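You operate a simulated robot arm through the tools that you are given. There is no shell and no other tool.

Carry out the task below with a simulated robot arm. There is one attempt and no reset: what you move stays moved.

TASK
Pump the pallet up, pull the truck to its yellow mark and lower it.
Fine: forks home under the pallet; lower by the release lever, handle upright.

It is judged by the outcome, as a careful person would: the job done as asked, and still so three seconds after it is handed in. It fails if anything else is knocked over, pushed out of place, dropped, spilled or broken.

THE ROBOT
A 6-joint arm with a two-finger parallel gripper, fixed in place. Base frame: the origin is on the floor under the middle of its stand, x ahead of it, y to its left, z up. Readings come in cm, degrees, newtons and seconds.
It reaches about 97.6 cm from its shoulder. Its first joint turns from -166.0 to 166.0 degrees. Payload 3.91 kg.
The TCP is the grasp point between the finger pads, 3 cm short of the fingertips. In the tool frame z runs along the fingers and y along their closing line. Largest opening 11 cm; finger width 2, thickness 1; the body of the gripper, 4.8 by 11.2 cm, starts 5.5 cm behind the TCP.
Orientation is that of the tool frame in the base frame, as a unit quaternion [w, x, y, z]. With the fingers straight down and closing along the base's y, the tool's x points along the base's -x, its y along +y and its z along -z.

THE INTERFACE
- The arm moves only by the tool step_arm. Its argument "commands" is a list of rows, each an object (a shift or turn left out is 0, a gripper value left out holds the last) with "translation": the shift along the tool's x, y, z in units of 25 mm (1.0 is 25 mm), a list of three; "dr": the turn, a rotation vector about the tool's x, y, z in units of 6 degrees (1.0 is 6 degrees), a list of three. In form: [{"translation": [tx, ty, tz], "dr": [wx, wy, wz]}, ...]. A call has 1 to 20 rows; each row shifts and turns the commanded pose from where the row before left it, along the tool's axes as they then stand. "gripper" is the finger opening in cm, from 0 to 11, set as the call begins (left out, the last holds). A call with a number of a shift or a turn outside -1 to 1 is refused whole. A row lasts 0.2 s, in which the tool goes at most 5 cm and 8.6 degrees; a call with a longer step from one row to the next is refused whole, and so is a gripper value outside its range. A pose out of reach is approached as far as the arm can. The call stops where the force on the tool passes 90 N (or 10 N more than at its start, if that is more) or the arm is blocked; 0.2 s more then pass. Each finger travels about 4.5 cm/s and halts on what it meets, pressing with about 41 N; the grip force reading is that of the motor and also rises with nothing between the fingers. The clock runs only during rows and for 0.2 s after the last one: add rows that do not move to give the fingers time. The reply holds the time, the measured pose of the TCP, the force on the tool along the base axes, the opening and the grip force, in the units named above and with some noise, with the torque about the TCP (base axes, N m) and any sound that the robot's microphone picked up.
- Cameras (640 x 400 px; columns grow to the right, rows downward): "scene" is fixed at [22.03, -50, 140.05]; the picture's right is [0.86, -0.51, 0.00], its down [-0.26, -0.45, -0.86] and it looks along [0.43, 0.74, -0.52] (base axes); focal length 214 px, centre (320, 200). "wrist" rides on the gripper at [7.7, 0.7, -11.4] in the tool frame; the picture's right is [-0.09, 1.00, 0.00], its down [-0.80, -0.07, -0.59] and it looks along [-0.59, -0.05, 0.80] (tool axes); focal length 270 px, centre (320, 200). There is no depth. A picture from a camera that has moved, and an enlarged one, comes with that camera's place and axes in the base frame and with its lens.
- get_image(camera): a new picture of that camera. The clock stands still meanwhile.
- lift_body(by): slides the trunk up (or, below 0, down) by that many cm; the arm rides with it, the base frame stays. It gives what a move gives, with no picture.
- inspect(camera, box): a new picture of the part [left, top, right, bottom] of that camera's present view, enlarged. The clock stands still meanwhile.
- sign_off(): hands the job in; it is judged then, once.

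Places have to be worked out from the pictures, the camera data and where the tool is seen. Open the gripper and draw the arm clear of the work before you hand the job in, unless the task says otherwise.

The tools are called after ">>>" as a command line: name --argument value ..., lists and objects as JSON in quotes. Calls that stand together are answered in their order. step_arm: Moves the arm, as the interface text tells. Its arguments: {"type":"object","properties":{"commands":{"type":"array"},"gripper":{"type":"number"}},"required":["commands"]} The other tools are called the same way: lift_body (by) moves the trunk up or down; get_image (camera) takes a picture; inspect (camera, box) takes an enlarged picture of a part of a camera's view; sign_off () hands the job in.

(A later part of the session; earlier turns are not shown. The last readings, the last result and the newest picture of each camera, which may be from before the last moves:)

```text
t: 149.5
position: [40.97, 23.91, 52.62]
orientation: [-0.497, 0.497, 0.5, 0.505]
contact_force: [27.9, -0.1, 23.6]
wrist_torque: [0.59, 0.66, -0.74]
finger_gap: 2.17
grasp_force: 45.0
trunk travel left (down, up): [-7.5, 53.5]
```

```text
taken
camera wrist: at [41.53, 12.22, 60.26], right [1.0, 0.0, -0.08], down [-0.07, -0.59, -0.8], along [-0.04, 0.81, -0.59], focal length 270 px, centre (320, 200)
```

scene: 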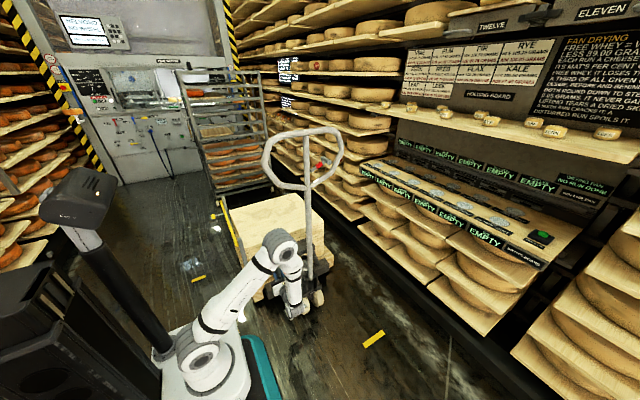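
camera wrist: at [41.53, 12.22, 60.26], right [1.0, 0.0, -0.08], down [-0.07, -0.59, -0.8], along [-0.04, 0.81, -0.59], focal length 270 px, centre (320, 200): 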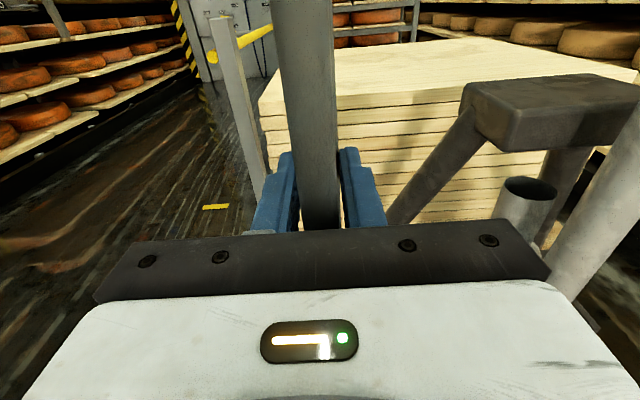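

Everything travels together, the mark is ahead. I ease the small side loads and pull another 27 cm.

>>> step_arm --commands '[{"translation": [0.05, 0.08, -0.3]}, {"translation": [0, 0, -0.5]}, {"translation": [0, 0, -0.6]}, {"translation": [0, 0, -0.6]}, {"translation": [0, 0, -0.6]}, {"translation": [0, 0, -0.6]}, {"translation": [0, 0, -0.6]}, {"translation": [0, 0, -0.6]}, {"translation": [0, 0, -0.6]}, {"translation": [0, 0, -0.6]}, {"translation": [0, 0, -0.6]}, {"translation": [0, 0, -0.6]}, {"translation": [0, 0, -0.6]}, {"translation": [0, 0, -0.6]}, {"translation": [0, 0, -0.6]}, {"translation": [0, 0, -0.6]}, {"translation": [0, 0, -0.6]}, {"translation": [0, 0, -0.5]}, {"translation": [0, 0, -0.4]}, {"translation": [0, 0, -0.2]}]' --gripper 0

>>> get_image --camera "scene"

>>> get_image --camera "wrist"

>>> inspect --camera "scene" --box '[230, 230, 430, 400]'

```text
t: 153.7
position: [41.09, -3.3, 52.78]
orientation: [-0.498, 0.497, 0.501, 0.503]
contact_force: [-24.1, -0.8, -12.0]
wrist_torque: [-0.07, 0.59, 0.54]
finger_gap: 2.18
grasp_force: 45.0
trunk travel left (down, up): [-7.5, 53.5]
```

```text
taken
```

scene: 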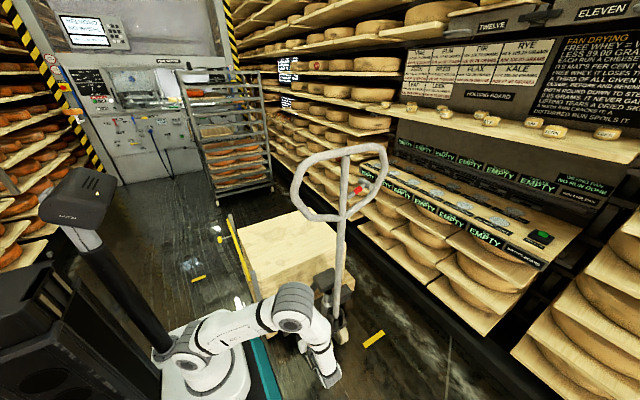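

```text
taken
camera wrist: at [41.59, -14.97, 60.31], right [1.0, 0.0, -0.08], down [-0.06, -0.59, -0.8], along [-0.05, 0.81, -0.59], focal length 270 px, centre (320, 200)
```

wrist: 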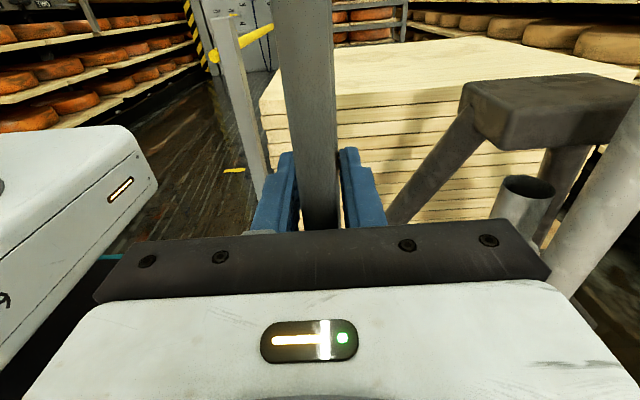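

```text
2.35 times, centred on (330, 315) of scene
camera zoom: at [22.03, -50.0, 140.05], right [0.86, -0.51, 0.0], down [-0.26, -0.45, -0.86], along [0.43, 0.74, -0.52], focal length 505 px, centre (296, -71)
```

zoom: 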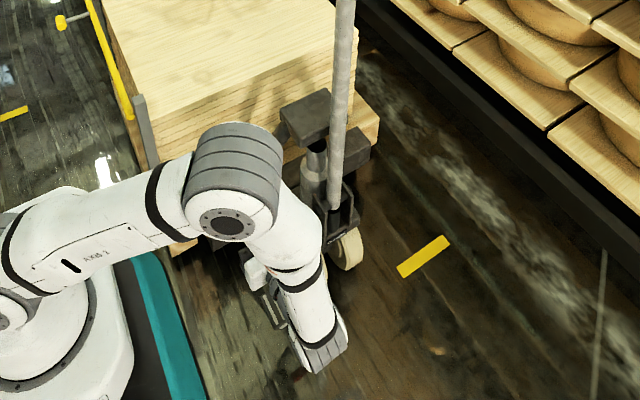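

The truck is about 14 cm short of the mark by its steer axle. I ease the side load and pull 10 cm more, slowing down.

>>> step_arm --commands '[{"translation": [-0.03, -0.08, -0.2]}, {"translation": [0, 0, -0.4]}, {"translation": [0, 0, -0.5]}, {"translation": [0, 0, -0.5]}, {"translation": [0, 0, -0.5]}, {"translation": [0, 0, -0.5]}, {"translation": [0, 0, -0.5]}, {"translation": [0, 0, -0.4]}, {"translation": [0, 0, -0.3]}, {"translation": [0, 0, -0.2]}, {}]' --gripper 0

>>> get_image --camera "scene"

>>> inspect --camera "scene" --box '[290, 260, 430, 370]'

```text
t: 156.1
position: [40.94, -13.4, 52.45]
orientation: [-0.495, 0.498, 0.5, 0.506]
contact_force: [33.4, -5.8, 28.0]
wrist_torque: [0.82, 0.61, -1.04]
finger_gap: 2.18
grasp_force: 45.4
trunk travel left (down, up): [-7.5, 53.5]
```

```text
taken
```

scene: 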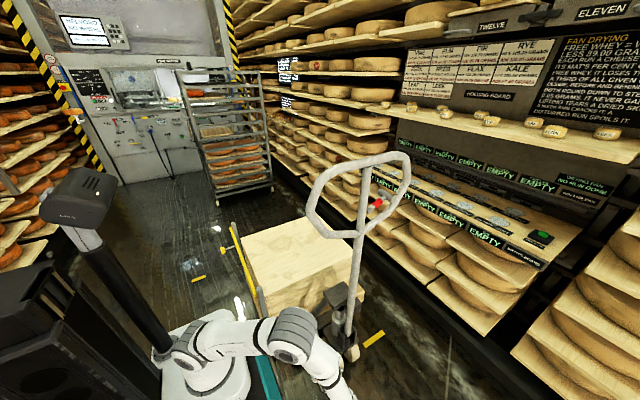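

```text
3.64 times, centred on (360, 315) of scene
camera zoom: at [22.03, -50.0, 140.05], right [0.86, -0.51, 0.0], down [-0.26, -0.45, -0.86], along [0.43, 0.74, -0.52], focal length 780 px, centre (174, -218)
```

zoom: 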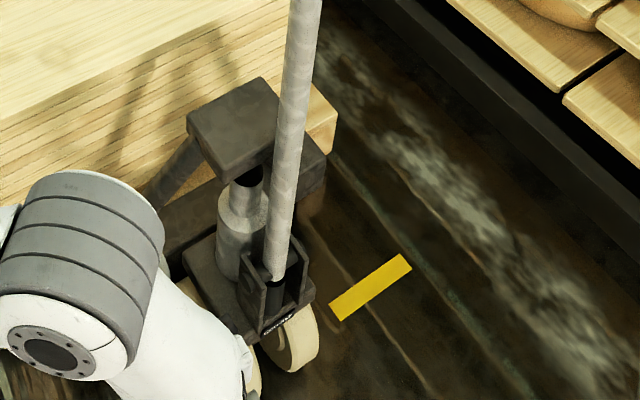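

By dead reckoning and the nameplate's pixels the truck has come 66.8 cm; its steer axle is at y≈-4, the mark at y≈-8.4. I pull 2.5 cm further so the steer wheels stand abreast of the mark.

>>> step_arm --commands '[{"translation": [0.03, 0.05, -0.2]}, {"translation": [0, 0, -0.25]}, {"translation": [0, 0, -0.25]}, {"translation": [0, 0, -0.2]}, {"translation": [0, 0, -0.1]}, {}, {}]' --gripper 0

>>> inspect --camera "scene" --box '[290, 260, 430, 370]'

>>> get_image --camera "wrist"

```text
t: 157.7
position: [41.04, -15.84, 52.42]
orientation: [-0.498, 0.499, 0.501, 0.503]
contact_force: [20.1, 0.5, -21.4]
wrist_torque: [-0.74, 0.55, -0.56]
finger_gap: 2.16
grasp_force: 44.8
trunk travel left (down, up): [-7.5, 53.5]
```

```text
3.64 times, centred on (360, 315) of scene
camera zoom: at [22.03, -50.0, 140.05], right [0.86, -0.51, 0.0], down [-0.26, -0.45, -0.86], along [0.43, 0.74, -0.52], focal length 780 px, centre (174, -218)
```

zoom: 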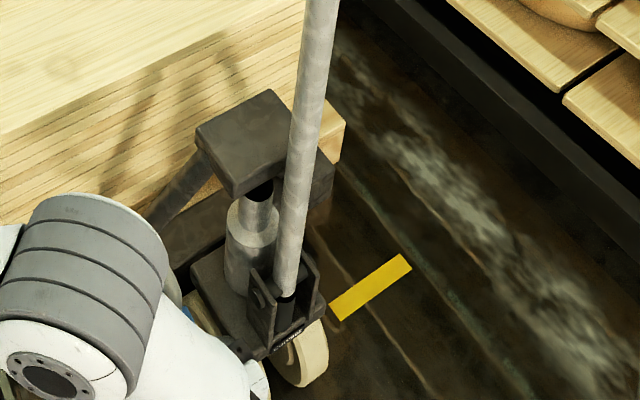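

```text
taken
camera wrist: at [41.59, -27.44, 60.1], right [1.0, 0.0, -0.08], down [-0.07, -0.59, -0.8], along [-0.05, 0.8, -0.59], focal length 270 px, centre (320, 200)
```

wrist: 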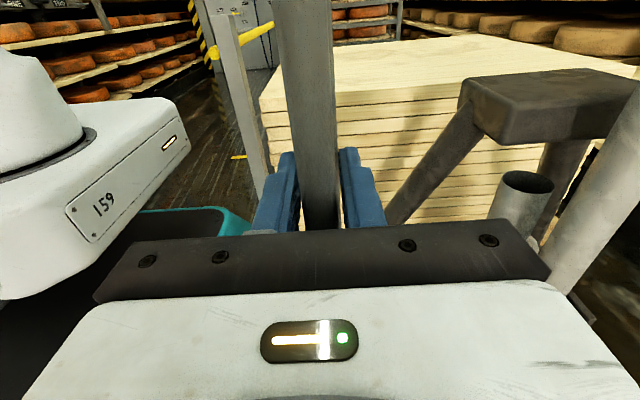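

The wheel silhouette puts the steer axle at y≈-7, right at the mark's line. I open the fingers and check nothing rolls.

>>> step_arm --commands '[{}, {}, {}, {}, {}, {}, {}]' --gripper 11

>>> step_arm --commands '[{"translation": [0, 0, -0.8]}, {"translation": [0, 0, -0.8]}, {"translation": [0, 0, -0.8]}, {"translation": [0, 0, -0.8]}, {"translation": [0, 0, -0.8]}]' --gripper 11

>>> inspect --camera "scene" --box '[290, 260, 430, 370]'

>>> get_image --camera "scene"

```text
t: 159.3
position: [40.91, -15.69, 52.56]
orientation: [-0.498, 0.497, 0.501, 0.504]
contact_force: [-0.4, 0.1, -0.6]
wrist_torque: [0.0, 0.0, -0.04]
finger_gap: 10.99
grasp_force: 0.2
trunk travel left (down, up): [-7.5, 53.5]
```

```text
t: 160.5
position: [40.8, -25.77, 52.59]
orientation: [-0.498, 0.497, 0.501, 0.503]
contact_force: [-0.3, 0.8, 0.9]
wrist_torque: [0.03, 0.01, 0.01]
finger_gap: 11.0
grasp_force: 0.0
trunk travel left (down, up): [-7.5, 53.5]
```

```text
3.64 times, centred on (360, 315) of scene
camera zoom: at [22.03, -50.0, 140.05], right [0.86, -0.51, 0.0], down [-0.26, -0.45, -0.86], along [0.43, 0.74, -0.52], focal length 780 px, centre (174, -218)
```

zoom: 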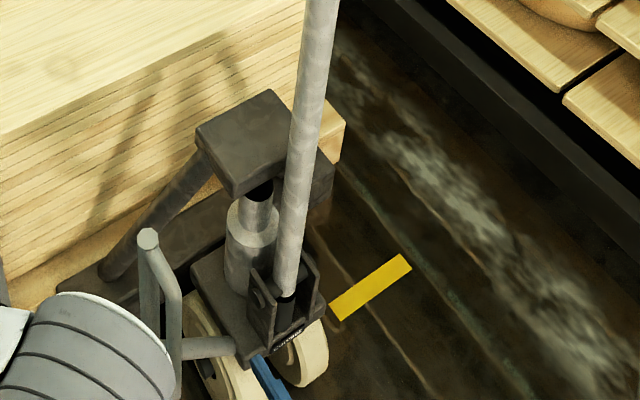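

```text
taken
```

scene: 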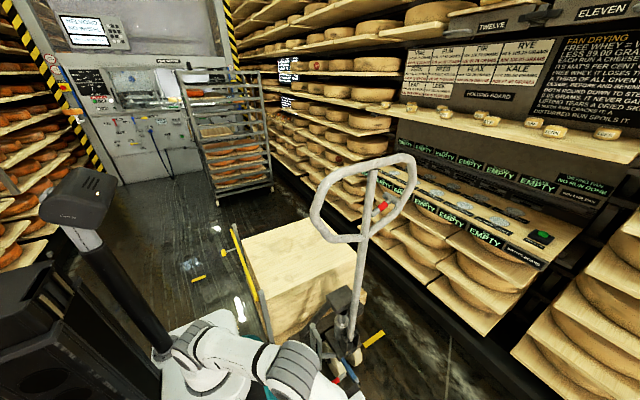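

The truck stays still with the gripper clear. The release lever's T-grip should now be at about (70.3, -11.7, 105.3); I raise the trunk 45 cm to reach it, with the arm well in front of the loop (y<-18).

>>> lift_body --by 45

>>> get_image --camera "wrist"

>>> get_image --camera "scene"

```text
refused: 45 is not a number from -40 to 40
```

```text
taken
camera wrist: at [41.47, -37.43, 60.24], right [1.0, 0.0, -0.08], down [-0.06, -0.59, -0.8], along [-0.05, 0.81, -0.59], focal length 270 px, centre (320, 200)
```

wrist: 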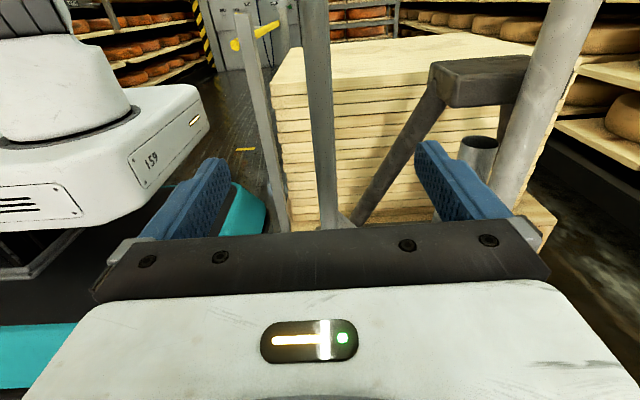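

```text
taken
```

scene: 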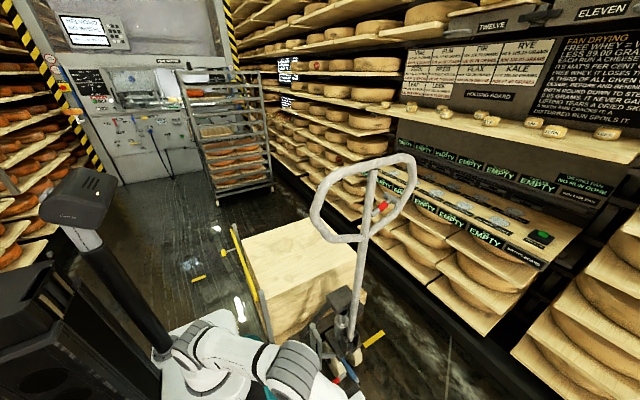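

The lift allows 40 cm at most per call; I raise by 40.

>>> lift_body --by 40

>>> get_image --camera "wrist"

>>> get_image --camera "scene"

```text
t: 164.3
position: [40.87, -25.85, 92.52]
orientation: [-0.498, 0.498, 0.501, 0.504]
contact_force: [-0.6, 0.9, 0.2]
wrist_torque: [-0.01, -0.01, 0.02]
finger_gap: 11.02
grasp_force: 0.0
trunk travel left (down, up): [-47.5, 13.5]
```

```text
taken
camera wrist: at [41.48, -37.42, 100.23], right [1.0, 0.0, -0.08], down [-0.06, -0.59, -0.8], along [-0.04, 0.81, -0.59], focal length 270 px, centre (320, 200)
```

wrist: 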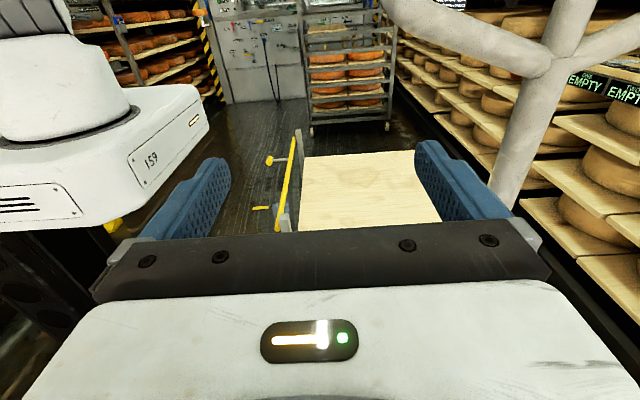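

```text
taken
```

scene: 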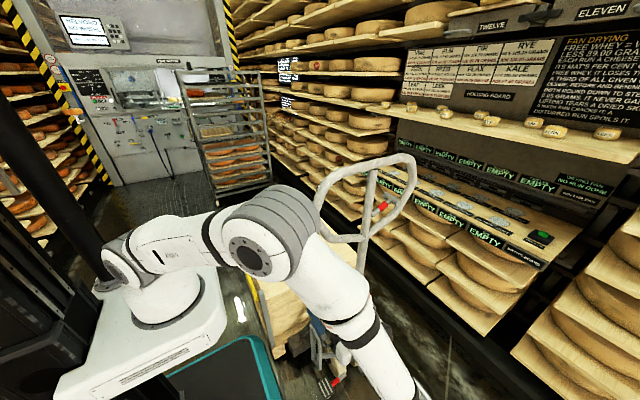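

The arm is in front of the loop. I roll the tool +90° so the fingers close vertically with the camera on the right-hand side, away from the shaft.

>>> step_arm --commands '[{"dr": [0, 0, 1]}, {"dr": [0, 0, 1]}, {"dr": [0, 0, 1]}, {"dr": [0, 0, 1]}, {"dr": [0, 0, 1]}, {"dr": [0, 0, 1]}, {"dr": [0, 0, 1]}, {"dr": [0, 0, 1]}, {"dr": [0, 0, 1]}, {"dr": [0, 0, 1]}, {"dr": [0, 0, 1]}, {"dr": [0, 0, 1]}, {"dr": [0, 0, 1]}, {"dr": [0, 0, 1]}, {"dr": [0, 0, 1]}]' --gripper 11

>>> get_image --camera "wrist"

>>> get_image --camera "scene"

```text
t: 167.5
position: [41.04, -25.83, 92.49]
orientation: [0.708, -0.706, -0.002, -0.004]
contact_force: [1.0, 0.9, -0.1]
wrist_torque: [-0.03, -0.03, 0.01]
finger_gap: 11.0
grasp_force: 0.0
trunk travel left (down, up): [-47.5, 13.5]
```

```text
taken
camera wrist: at [48.59, -37.42, 91.93], right [-0.08, 0.0, -1.0], down [-0.8, -0.59, 0.06], along [-0.59, 0.8, 0.05], focal length 270 px, centre (320, 200)
```

wrist: 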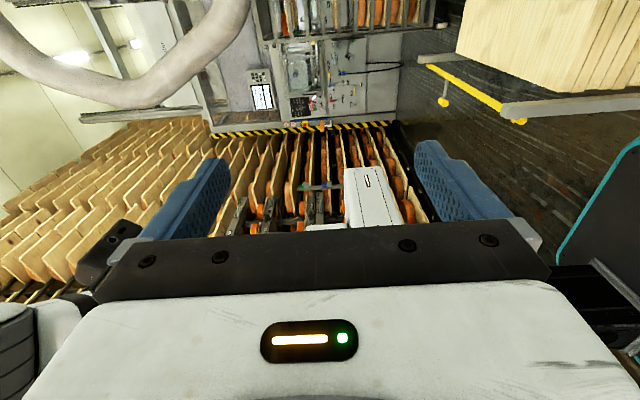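

```text
taken
```

scene: 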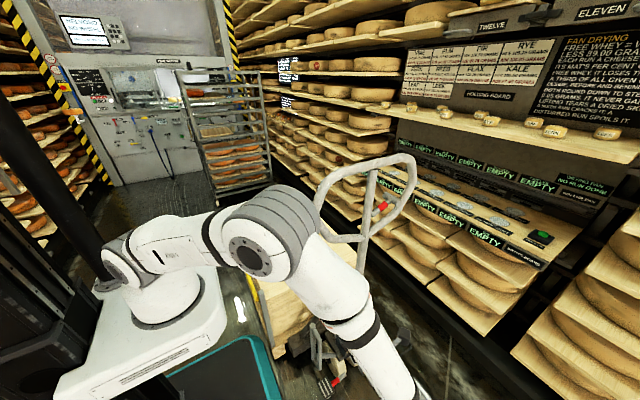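

Orientation is right (closing along z, camera to the right). I now move to (60, -32, 105) while yawing the tool 45° toward +x, so the arm reaches comfortably.

>>> step_arm --commands '[{"translation": [0.95, -0.64, -0.3], "dr": [0, 0.9375, 0]}, {"translation": [0.975, -0.64, -0.2055], "dr": [0, 0.9375, 0]}, {"translation": [0.99, -0.64, -0.109], "dr": [0, 0.9375, 0]}, {"translation": [0.996, -0.64, -0.011], "dr": [0, 0.9375, 0]}, {"translation": [0.9925, -0.64, 0.0864], "dr": [0, 0.9375, 0]}, {"translation": [0.979, -0.64, 0.183], "dr": [0, 0.9375, 0]}, {"translation": [0.9566, -0.64, 0.278], "dr": [0, 0.9375, 0]}, {"translation": [0.9247, -0.64, 0.371], "dr": [0, 0.9375, 0]}]' --gripper 5.5

>>> get_image --camera "wrist"

>>> get_image --camera "scene"

```text
t: 169.3
position: [59.78, -31.96, 105.47]
orientation: [0.655, -0.651, 0.268, -0.275]
contact_force: [-0.4, 0.6, -0.8]
wrist_torque: [0.02, 0.01, 0.0]
finger_gap: 5.49
grasp_force: 0.1
trunk travel left (down, up): [-47.5, 13.5]
```

```text
taken
camera wrist: at [57.06, -45.59, 104.77], right [-0.05, 0.07, -1.0], down [-0.99, 0.15, 0.06], along [0.15, 0.99, 0.06], focal length 270 px, centre (320, 200)
```

wrist: 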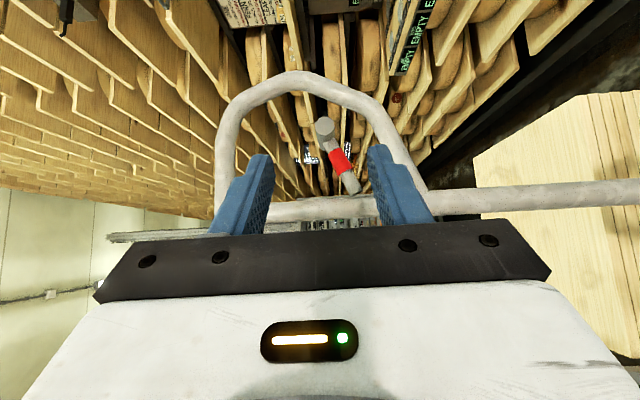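

```text
taken
```

scene: 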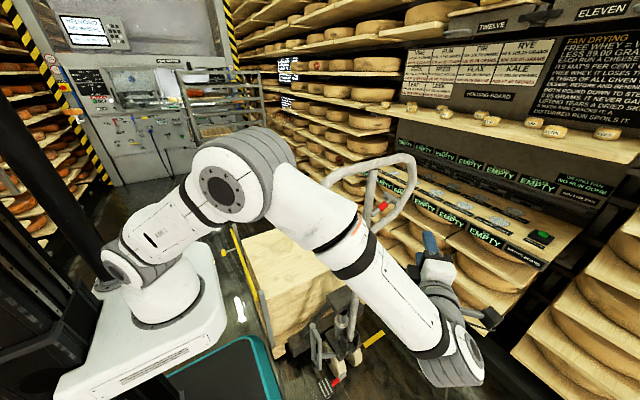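

A good front view of loop and lever. I zoom in to fix the T-grip's position precisely.

>>> inspect --camera "wrist" --box '[210, 60, 450, 220]'

>>> inspect --camera "wrist" --box '[300, 100, 390, 200]'

```text
2.50 times, centred on (330, 140) of wrist
camera zoom: at [57.06, -45.59, 104.77], right [-0.05, 0.07, -1.0], down [-0.99, 0.15, 0.06], along [0.15, 0.99, 0.06], focal length 676 px, centre (295, 350)
```

zoom: 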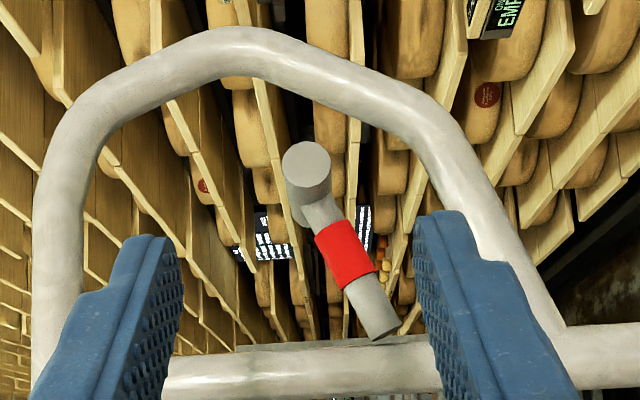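

```text
4.00 times, centred on (345, 150) of wrist
camera zoom: at [57.06, -45.59, 104.77], right [-0.05, 0.07, -1.0], down [-0.99, 0.15, 0.06], along [0.15, 0.99, 0.06], focal length 1081 px, centre (220, 400)
```

zoom: 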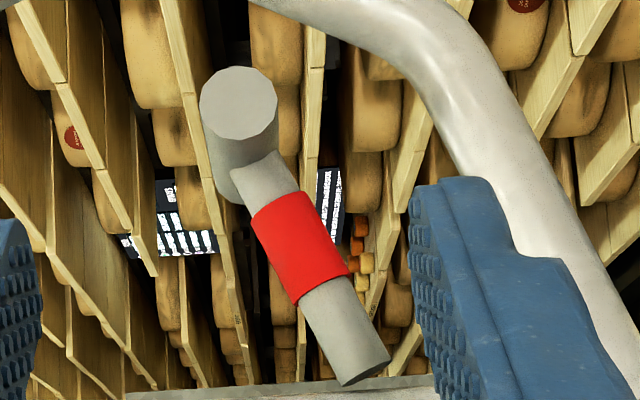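

T-grip centre computes to (70.9, -11.5, 105.9), rod root near (62.6, -11.5, 102.3). I move to a pre-grasp 10 cm short along the 45° approach line.

>>> step_arm --commands '[{"translation": [-0.433, -0.027, 0.81]}, {"translation": [-0.433, -0.027, 0.81]}, {"translation": [-0.433, -0.027, 0.81]}, {"translation": [-0.433, -0.027, 0.81]}, {"translation": [-0.433, -0.027, 0.81]}, {"translation": [-0.433, -0.027, 0.81]}]' --gripper 5.5

>>> get_image --camera "wrist"

>>> get_image --camera "scene"

```text
t: 170.7
position: [63.8, -18.67, 106.04]
orientation: [0.655, -0.651, 0.268, -0.274]
contact_force: [0.0, -1.1, 0.2]
wrist_torque: [0.01, -0.01, -0.01]
finger_gap: 5.51
grasp_force: 0.0
trunk travel left (down, up): [-47.5, 13.5]
```

```text
taken
camera wrist: at [61.11, -32.33, 105.29], right [-0.05, 0.06, -1.0], down [-0.99, 0.15, 0.06], along [0.15, 0.99, 0.06], focal length 270 px, centre (320, 200)
```

wrist: 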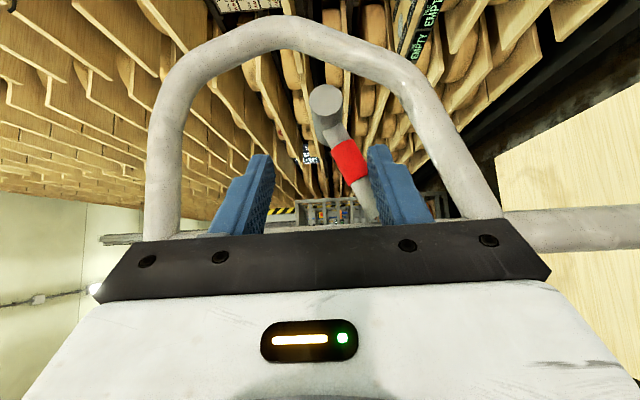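

```text
taken
```

scene: 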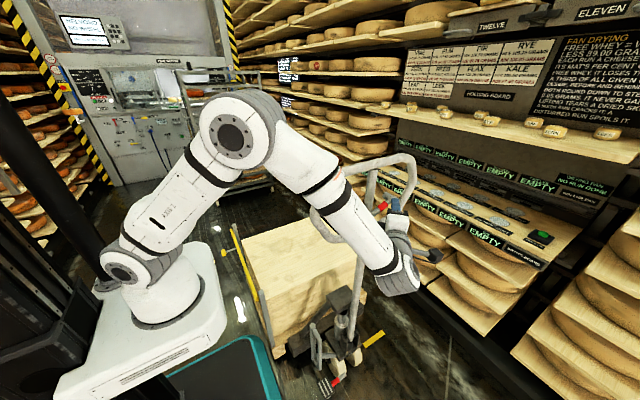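

The T sits centred between the fingers. Before advancing I zoom on the scene view to make sure the forearm is clear of the loop's left side.

>>> inspect --camera "scene" --box '[200, 80, 460, 300]'

>>> inspect --camera "scene" --box '[300, 140, 440, 250]'

>>> inspect --camera "wrist" --box '[140, 0, 520, 240]'

```text
1.82 times, centred on (330, 190) of scene
camera zoom: at [22.03, -50.0, 140.05], right [0.86, -0.51, 0.0], down [-0.26, -0.45, -0.86], along [0.43, 0.74, -0.52], focal length 390 px, centre (302, 218)
```

zoom: 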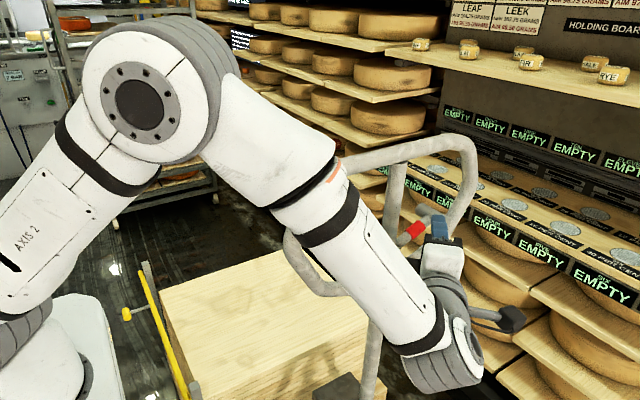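

```text
3.64 times, centred on (370, 195) of scene
camera zoom: at [22.03, -50.0, 140.05], right [0.86, -0.51, 0.0], down [-0.26, -0.45, -0.86], along [0.43, 0.74, -0.52], focal length 780 px, centre (138, 218)
```

zoom: 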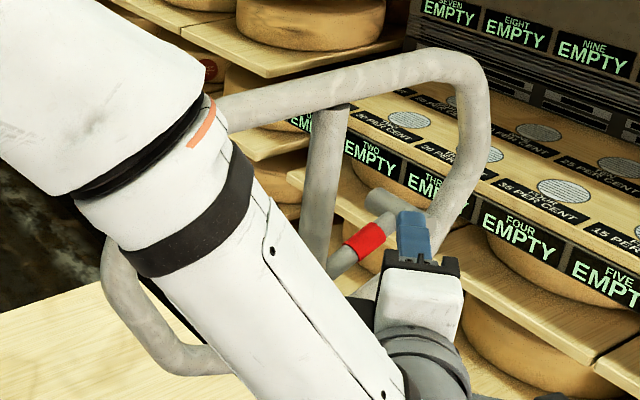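

```text
1.67 times, centred on (330, 120) of wrist
camera zoom: at [61.11, -32.33, 105.29], right [-0.05, 0.06, -1.0], down [-0.99, 0.15, 0.06], along [0.15, 0.99, 0.06], focal length 450 px, centre (303, 333)
```

zoom: 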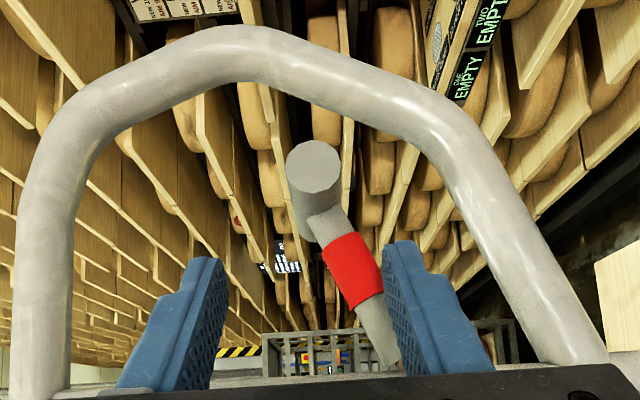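

Looking at the geometry, advancing from the front would swing the forearm into the loop's top-left corner. I'll instead reach the T-grip from behind (+y side), where its rear end also sticks out further; first I back away from the loop.

>>> step_arm --commands '[{"translation": [0, 0, -1]}, {"translation": [0, 0, -1]}, {"translation": [0, 0, -1]}, {"translation": [0, 0, -1]}, {"translation": [0, 0, -1]}]' --gripper 5.5

>>> lift_body --by 13

>>> get_image --camera "scene"

```text
t: 171.9
position: [54.87, -27.5, 105.94]
orientation: [0.656, -0.65, 0.268, -0.275]
contact_force: [0.1, -0.8, -0.4]
wrist_torque: [-0.03, 0.01, 0.01]
finger_gap: 5.47
grasp_force: 0.1
trunk travel left (down, up): [-47.5, 13.5]
```

```text
t: 173.5
position: [55.09, -27.52, 118.85]
orientation: [0.655, -0.651, 0.268, -0.275]
contact_force: [-1.0, -0.6, 0.4]
wrist_torque: [0.01, 0.03, 0.01]
finger_gap: 5.5
grasp_force: 0.1
trunk travel left (down, up): [-60.5, 0.5]
```

```text
taken
```

scene: 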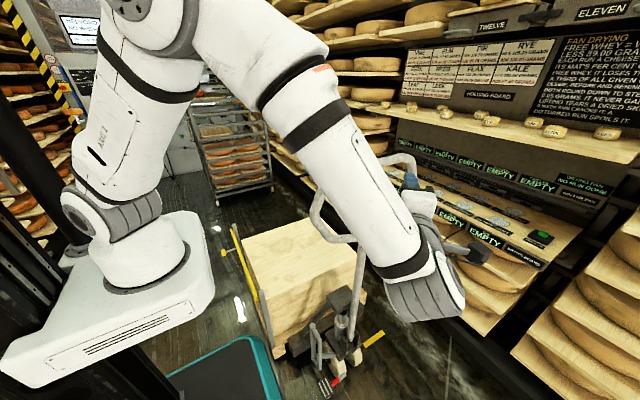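

Trunk is up by 13 cm with everything clear. I now tilt the tool to point straight down at this spot in front of the loop.

>>> step_arm --commands '[{"dr": [-1, 0, 0]}, {"dr": [-1, 0, 0]}, {"dr": [-1, 0, 0]}, {"dr": [-1, 0, 0]}, {"dr": [-1, 0, 0]}, {"dr": [-1, 0, 0]}, {"dr": [-1, 0, 0]}, {"dr": [-1, 0, 0]}, {"dr": [-1, 0, 0]}, {"dr": [-1, 0, 0]}, {"dr": [-1, 0, 0]}, {"dr": [-1, 0, 0]}, {"dr": [-1, 0, 0]}, {"dr": [-1, 0, 0]}, {"dr": [-1, 0, 0]}]' --gripper 5.5

>>> get_image --camera "scene"

>>> get_image --camera "wrist"

```text
t: 176.7
position: [50.63, -30.36, 116.01]
orientation: [-0.117, 0.923, -0.36, 0.059]
contact_force: [0.3, -0.2, -0.7]
wrist_torque: [0.02, 0.02, 0.0]
finger_gap: 5.47
grasp_force: 0.0
out of reach, approached as far as the arm can: row 12, 13, 14, 15
trunk travel left (down, up): [-60.5, 0.5]
```

```text
taken
```

scene: 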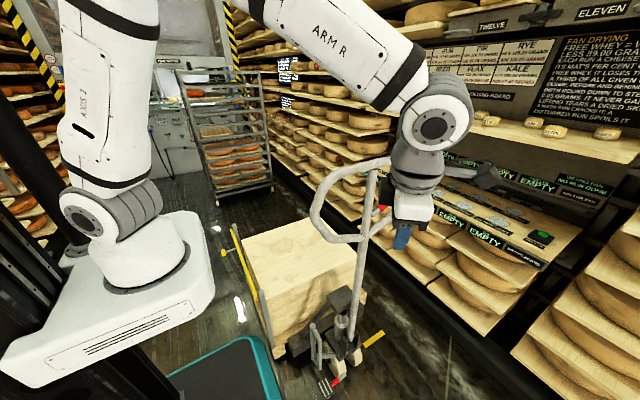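

```text
taken
camera wrist: at [53.47, -38.25, 127.15], right [-0.71, -0.65, -0.26], down [-0.66, 0.49, 0.57], along [-0.24, 0.58, -0.78], focal length 270 px, centre (320, 200)
```

wrist: 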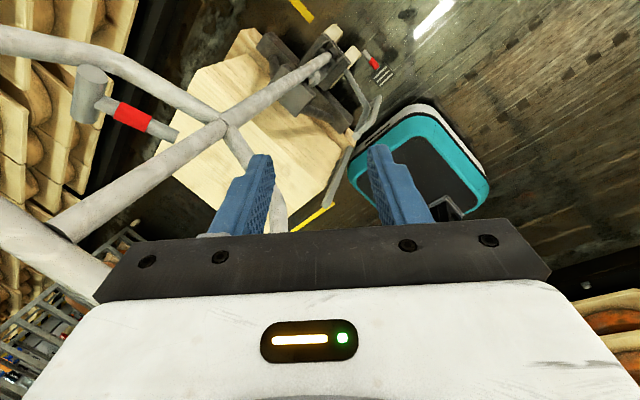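

The wrist is at a joint limit in this roll, so pointing fully down isn't available this way. I unwind the roll by -180° about the tool axis (staying 18 cm in front of the loop).

>>> step_arm --commands '[{"dr": [0, 0, -1]}, {"dr": [0, 0, -1]}, {"dr": [0, 0, -1]}, {"dr": [0, 0, -1]}, {"dr": [0, 0, -1]}, {"dr": [0, 0, -1]}, {"dr": [0, 0, -1]}, {"dr": [0, 0, -1]}, {"dr": [0, 0, -1]}, {"dr": [0, 0, -1]}, {"dr": [0, 0, -1]}, {"dr": [0, 0, -1]}, {"dr": [0, 0, -1]}, {"dr": [0, 0, -1]}, {"dr": [0, 0, -1]}]' --gripper 5.5

>>> step_arm --commands '[{"dr": [0, 0, -1]}, {"dr": [0, 0, -1]}, {"dr": [0, 0, -1]}, {"dr": [0, 0, -1]}, {"dr": [0, 0, -1]}, {"dr": [0, 0, -1]}, {"dr": [0, 0, -1]}, {"dr": [0, 0, -1]}, {"dr": [0, 0, -1]}, {"dr": [0, 0, -1]}, {"dr": [0, 0, -1]}, {"dr": [0, 0, -1]}, {"dr": [0, 0, -1]}, {"dr": [0, 0, -1]}, {"dr": [0, 0, -1]}]' --gripper 5.5

>>> get_image --camera "wrist"

>>> get_image --camera "scene"

```text
t: 179.9
position: [50.5, -30.36, 116.0]
orientation: [-0.042, 0.907, 0.399, 0.126]
contact_force: [0.7, -0.3, 0.6]
wrist_torque: [-0.01, -0.02, 0.01]
finger_gap: 5.48
grasp_force: 0.0
trunk travel left (down, up): [-60.5, 0.5]
```

```text
t: 183.1
position: [50.64, -30.31, 116.04]
orientation: [0.06, 0.359, 0.924, 0.117]
contact_force: [-0.2, 0.2, -0.3]
wrist_torque: [0.01, -0.03, -0.04]
finger_gap: 5.5
grasp_force: 0.1
trunk travel left (down, up): [-60.5, 0.5]
```

```text
taken
camera wrist: at [43.06, -26.81, 127.11], right [0.71, 0.65, 0.26], down [0.43, -0.7, 0.58], along [0.56, -0.3, -0.77], focal length 270 px, centre (320, 200)
```

wrist: 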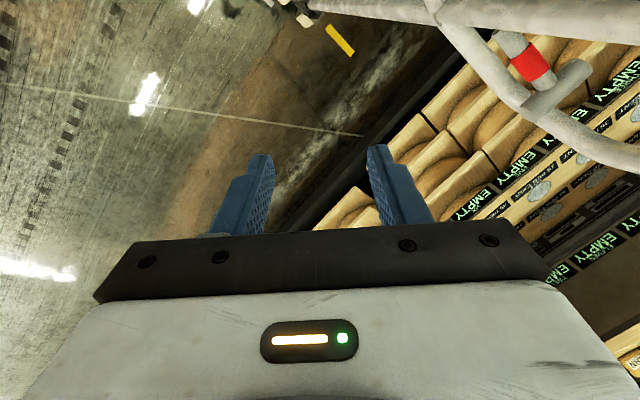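

```text
taken
```

scene: 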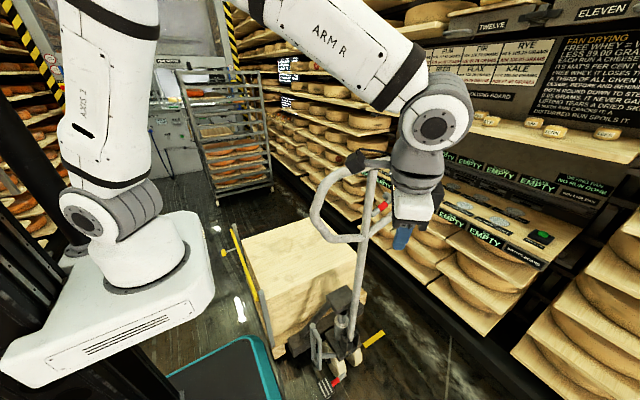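

The roll is unwound to the familiar side. I now level the tool to straight down and rise to z≈131 so the fingertips clear the loop top (120).

>>> step_arm --commands '[{"translation": [-0.027, 0.259, -0.966]}, {"translation": [-0.027, 0.259, -0.966]}, {"translation": [-0.027, 0.259, -0.966]}, {"translation": [-0.027, 0.259, -0.966]}, {"translation": [-0.027, 0.259, -0.966]}, {"translation": [-0.027, 0.259, -0.966]}, {"dr": [0.85, 0, 0]}, {"dr": [0.85, 0, 0]}, {"dr": [0.8, 0, 0]}]' --gripper 5.5

>>> get_image --camera "scene"

```text
t: 185.1
position: [50.53, -30.43, 130.94]
orientation: [0.011, 0.365, 0.931, -0.005]
contact_force: [0.4, 0.3, 0.4]
wrist_torque: [0.04, 0.06, -0.03]
finger_gap: 5.47
grasp_force: 0.1
trunk travel left (down, up): [-60.5, 0.5]
```

```text
taken
```

scene: 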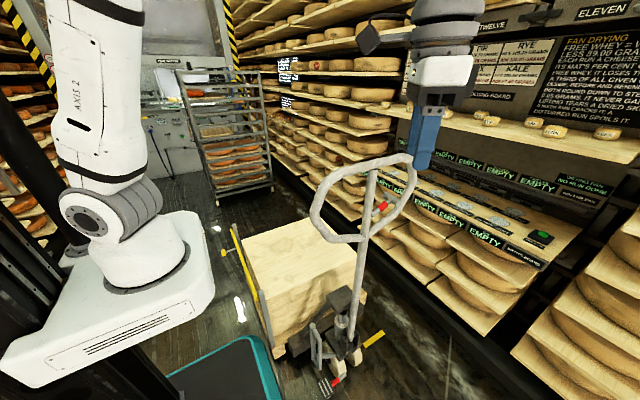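

Tool points straight down at z=131. I carry it over the loop (tips at z≈128, loop top ≈120) to the far side at about (58, 12).

>>> step_arm --commands '[{"translation": [0.583, 0.905, 0]}, {"translation": [0.583, 0.905, 0]}, {"translation": [0.583, 0.905, 0]}, {"translation": [0.583, 0.905, 0]}, {"translation": [0.583, 0.905, 0]}, {"translation": [0.583, 0.905, 0]}, {"translation": [0.583, 0.905, 0]}, {"translation": [0.583, 0.905, 0]}, {"translation": [0.583, 0.905, 0]}, {"translation": [0.583, 0.905, 0]}, {"translation": [0.583, 0.905, 0]}, {"translation": [0.583, 0.905, 0]}, {"translation": [0.583, 0.905, 0]}, {"translation": [0.583, 0.905, 0]}, {"translation": [0.583, 0.905, 0]}, {"translation": [0.583, 0.905, 0]}]' --gripper 5.5

>>> get_image --camera "scene"

>>> get_image --camera "wrist"

```text
t: 188.5
position: [58.03, 12.23, 130.43]
orientation: [0.012, 0.365, 0.931, -0.004]
contact_force: [0.3, 0.5, 0.5]
wrist_torque: [-0.03, 0.01, -0.02]
finger_gap: 5.5
grasp_force: 0.1
trunk travel left (down, up): [-60.5, 0.5]
```

```text
taken
```

scene: 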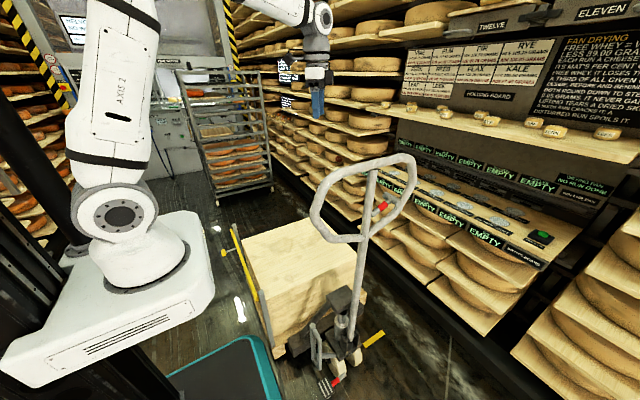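

```text
taken
camera wrist: at [52.61, 17.89, 141.73], right [0.74, 0.67, 0.0], down [0.53, -0.59, 0.61], along [0.41, -0.45, -0.79], focal length 270 px, centre (320, 200)
```

wrist: 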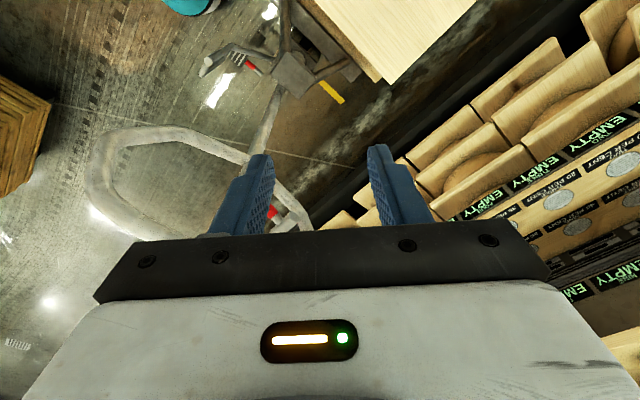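

The tool is behind the loop now. I yaw it 72° so that tilting it will point the fingers back toward the lever (mostly -y).

>>> step_arm --commands '[{"dr": [0, 0, -1]}, {"dr": [0, 0, -1]}, {"dr": [0, 0, -1]}, {"dr": [0, 0, -1]}, {"dr": [0, 0, -1]}, {"dr": [0, 0, -1]}, {"dr": [0, 0, -1]}, {"dr": [0, 0, -1]}, {"dr": [0, 0, -1]}, {"dr": [0, 0, -1]}, {"dr": [0, 0, -1]}, {"dr": [0, 0, -1]}]' --gripper 5.5

>>> step_arm --commands '[{"dr": [1, 0, 0]}, {"dr": [1, 0, 0]}, {"dr": [1, 0, 0]}, {"dr": [1, 0, 0]}, {"dr": [1, 0, 0]}, {"dr": [1, 0, 0]}]' --gripper 5.5

>>> get_image --camera "scene"

>>> get_image --camera "wrist"

```text
t: 191.1
position: [57.91, 11.95, 130.5]
orientation: [0.009, -0.253, 0.967, -0.01]
contact_force: [0.1, -0.7, 0.7]
wrist_torque: [0.0, 0.0, -0.01]
finger_gap: 5.5
grasp_force: 0.1
trunk travel left (down, up): [-60.5, 0.5]
```

```text
t: 192.5
position: [58.08, 11.94, 130.52]
orientation: [0.086, -0.238, 0.916, -0.31]
contact_force: [-0.2, 0.6, -0.1]
wrist_torque: [0.04, -0.02, -0.02]
finger_gap: 5.52
grasp_force: 0.1
trunk travel left (down, up): [-60.5, 0.5]
```

```text
taken
```

scene: 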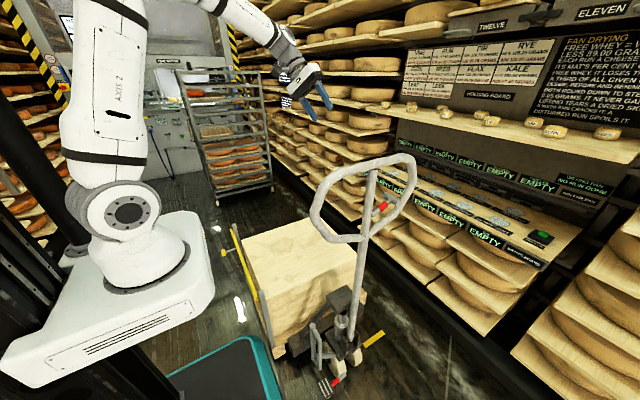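

```text
taken
camera wrist: at [47.53, 14.61, 139.13], right [-0.3, 0.74, -0.61], down [0.55, 0.66, 0.52], along [0.78, -0.17, -0.6], focal length 270 px, centre (320, 200)
```

wrist: 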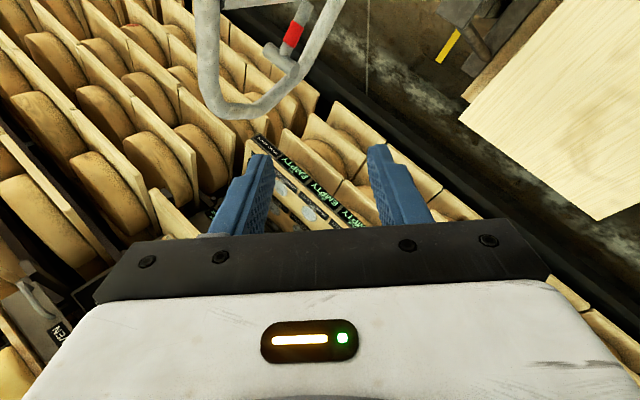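

The tilt works in this configuration. I tilt a further 36°, to about 18° below horizontal.

>>> step_arm --commands '[{"dr": [1, 0, 0]}, {"dr": [1, 0, 0]}, {"dr": [1, 0, 0]}, {"dr": [1, 0, 0]}, {"dr": [1, 0, 0]}, {"dr": [1, 0, 0]}]' --gripper 5.5

>>> get_image --camera "scene"

>>> get_image --camera "wrist"

```text
t: 193.9
position: [58.03, 12.02, 130.42]
orientation: [0.155, -0.199, 0.776, -0.578]
contact_force: [1.0, 0.2, -0.8]
wrist_torque: [-0.01, 0.02, -0.03]
finger_gap: 5.5
grasp_force: 0.1
trunk travel left (down, up): [-60.5, 0.5]
```

```text
taken
```

scene: 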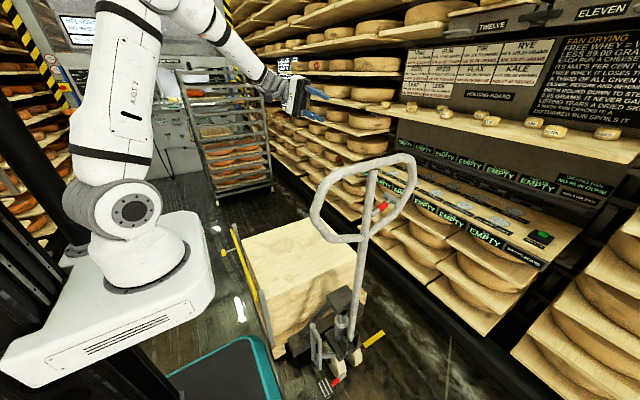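

```text
taken
camera wrist: at [45.8, 17.89, 133.08], right [-0.05, 0.29, -0.95], down [0.43, 0.87, 0.24], along [0.9, -0.4, -0.17], focal length 270 px, centre (320, 200)
```

wrist: 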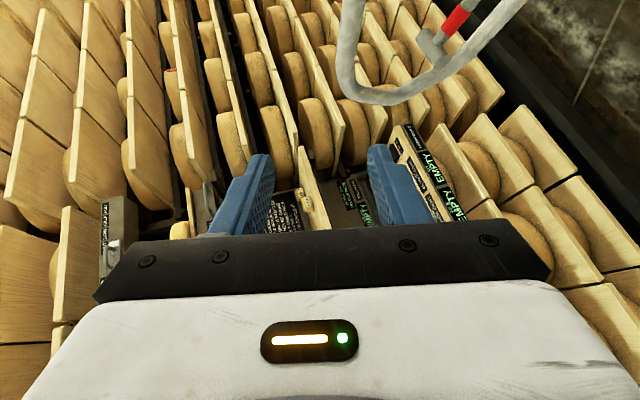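

The tool now points at (0.47, -0.84, -0.28), closing nearly vertically. I move to a pre-grasp 12 cm behind the T-grip's rear end with the opening at 4.2 cm.

>>> step_arm --commands '[{"translation": [-0.021, 0.727, 0.849]}, {"translation": [-0.021, 0.727, 0.849]}, {"translation": [-0.021, 0.727, 0.849]}, {"translation": [-0.021, 0.727, 0.849]}, {"translation": [-0.021, 0.727, 0.849]}, {"translation": [-0.021, 0.727, 0.849]}, {"translation": [-0.021, 0.727, 0.849]}, {"translation": [-0.021, 0.727, 0.849]}, {"translation": [-0.021, 0.727, 0.849]}]' --gripper 4.2

>>> get_image --camera "wrist"

>>> get_image --camera "scene"

>>> inspect --camera "wrist" --box '[240, 0, 520, 200]'

```text
t: 195.9
position: [65.18, 0.26, 109.27]
orientation: [0.154, -0.2, 0.777, -0.577]
contact_force: [0.3, -0.4, 0.3]
wrist_torque: [-0.01, -0.01, 0.0]
finger_gap: 4.19
grasp_force: 0.0
trunk travel left (down, up): [-60.5, 0.5]
```

```text
taken
camera wrist: at [53.03, 6.21, 111.82], right [-0.05, 0.3, -0.95], down [0.43, 0.87, 0.25], along [0.9, -0.4, -0.17], focal length 270 px, centre (320, 200)
```

wrist: 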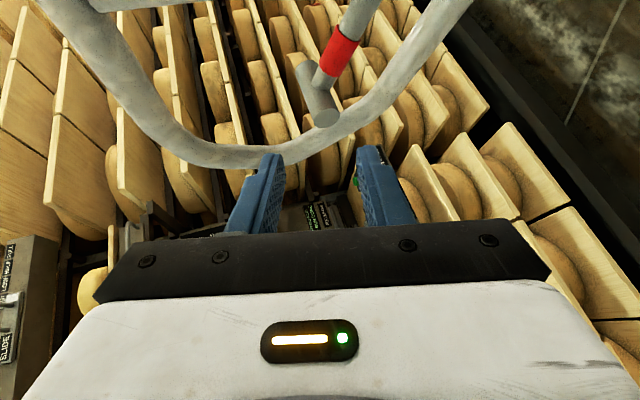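

```text
taken
```

scene: 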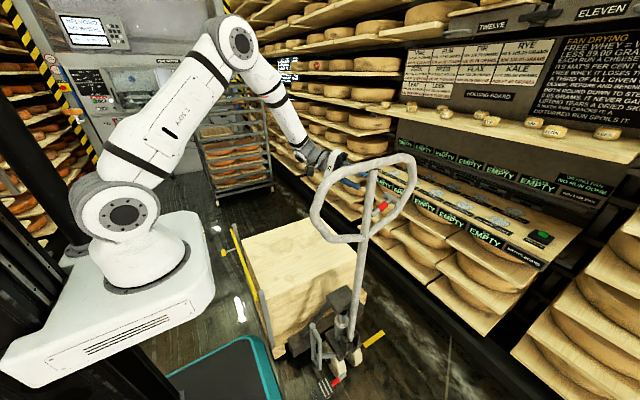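

```text
2.00 times, centred on (380, 100) of wrist
camera zoom: at [53.03, 6.21, 111.82], right [-0.05, 0.3, -0.95], down [0.43, 0.87, 0.25], along [0.9, -0.4, -0.17], focal length 541 px, centre (200, 400)
```

zoom: 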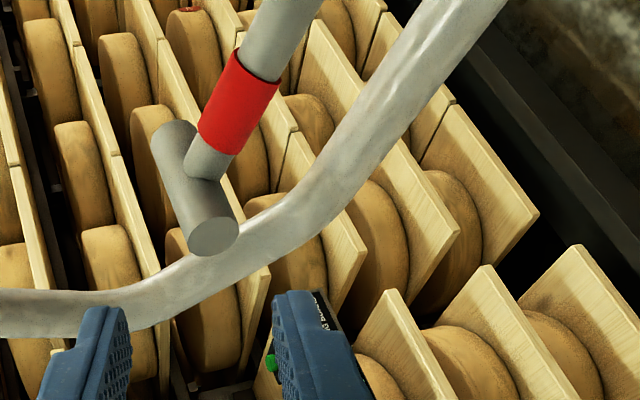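

From behind, the T's rear end is at about (70.9, -9.3, 105.5), centred between the fingers. I advance 12.5 cm along the tool axis to take it between the pads.

>>> step_arm --commands '[{"translation": [0.013, 0.011, 0.837]}, {"translation": [0.013, 0.011, 0.837]}, {"translation": [0.013, 0.011, 0.837]}, {"translation": [0.013, 0.011, 0.837]}, {"translation": [0.013, 0.011, 0.837]}, {"translation": [0.013, 0.011, 0.837]}]' --gripper 4.2

>>> get_image --camera "wrist"

>>> inspect --camera "scene" --box '[300, 140, 440, 250]'

```text
t: 197.3
position: [70.91, -10.09, 105.5]
orientation: [0.154, -0.201, 0.777, -0.577]
contact_force: [0.4, -0.8, 0.4]
wrist_torque: [-0.04, -0.02, -0.02]
finger_gap: 4.19
grasp_force: 0.0
trunk travel left (down, up): [-60.5, 0.5]
```

```text
taken
camera wrist: at [58.76, -4.29, 108.12], right [-0.06, 0.3, -0.95], down [0.43, 0.87, 0.25], along [0.9, -0.4, -0.18], focal length 270 px, centre (320, 200)
```

wrist: 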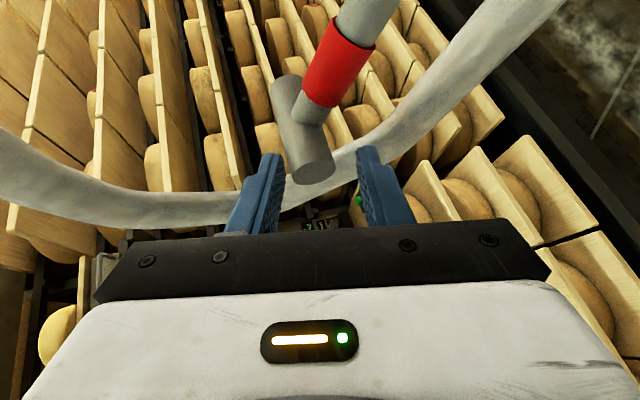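

```text
3.64 times, centred on (370, 195) of scene
camera zoom: at [22.03, -50.0, 140.05], right [0.86, -0.51, 0.0], down [-0.26, -0.45, -0.86], along [0.43, 0.74, -0.52], focal length 780 px, centre (138, 218)
```

zoom: 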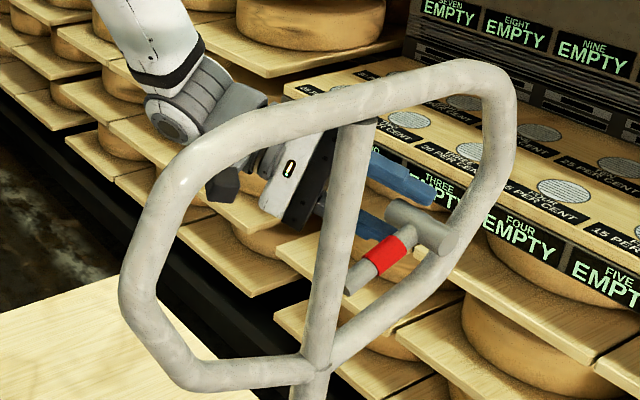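

The T's rear end appears near the fingertips rather than at the pads. I zoom in to check depth before closing.

>>> inspect --camera "wrist" --box '[230, 60, 430, 220]'

>>> inspect --camera "scene" --box '[350, 170, 430, 230]'

```text
2.50 times, centred on (330, 140) of wrist
camera zoom: at [58.76, -4.29, 108.12], right [-0.06, 0.3, -0.95], down [0.43, 0.87, 0.25], along [0.9, -0.4, -0.18], focal length 676 px, centre (295, 350)
```

zoom: 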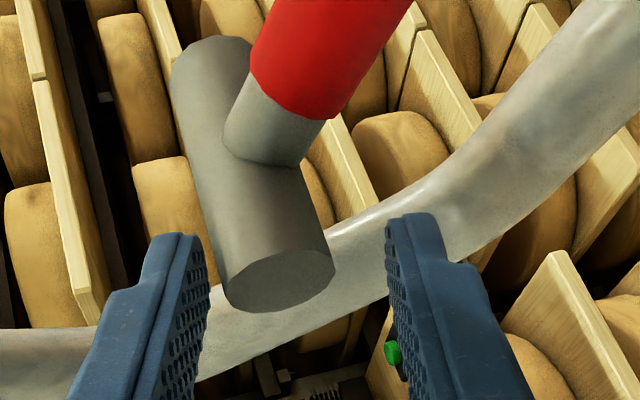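

```text
6.67 times, centred on (390, 200) of scene
camera zoom: at [22.03, -50.0, 140.05], right [0.86, -0.51, 0.0], down [-0.26, -0.45, -0.86], along [0.43, 0.74, -0.52], focal length 1430 px, centre (-147, 200)
```

zoom: 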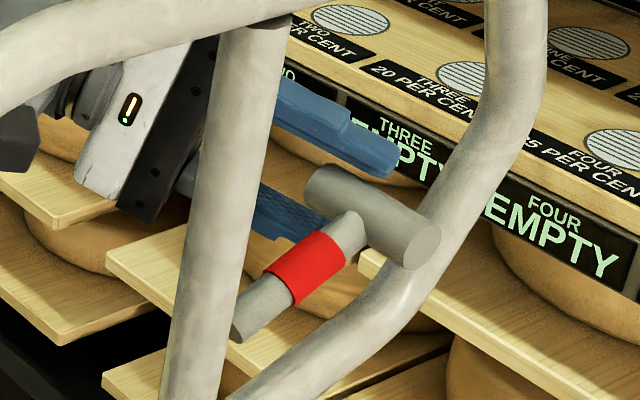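

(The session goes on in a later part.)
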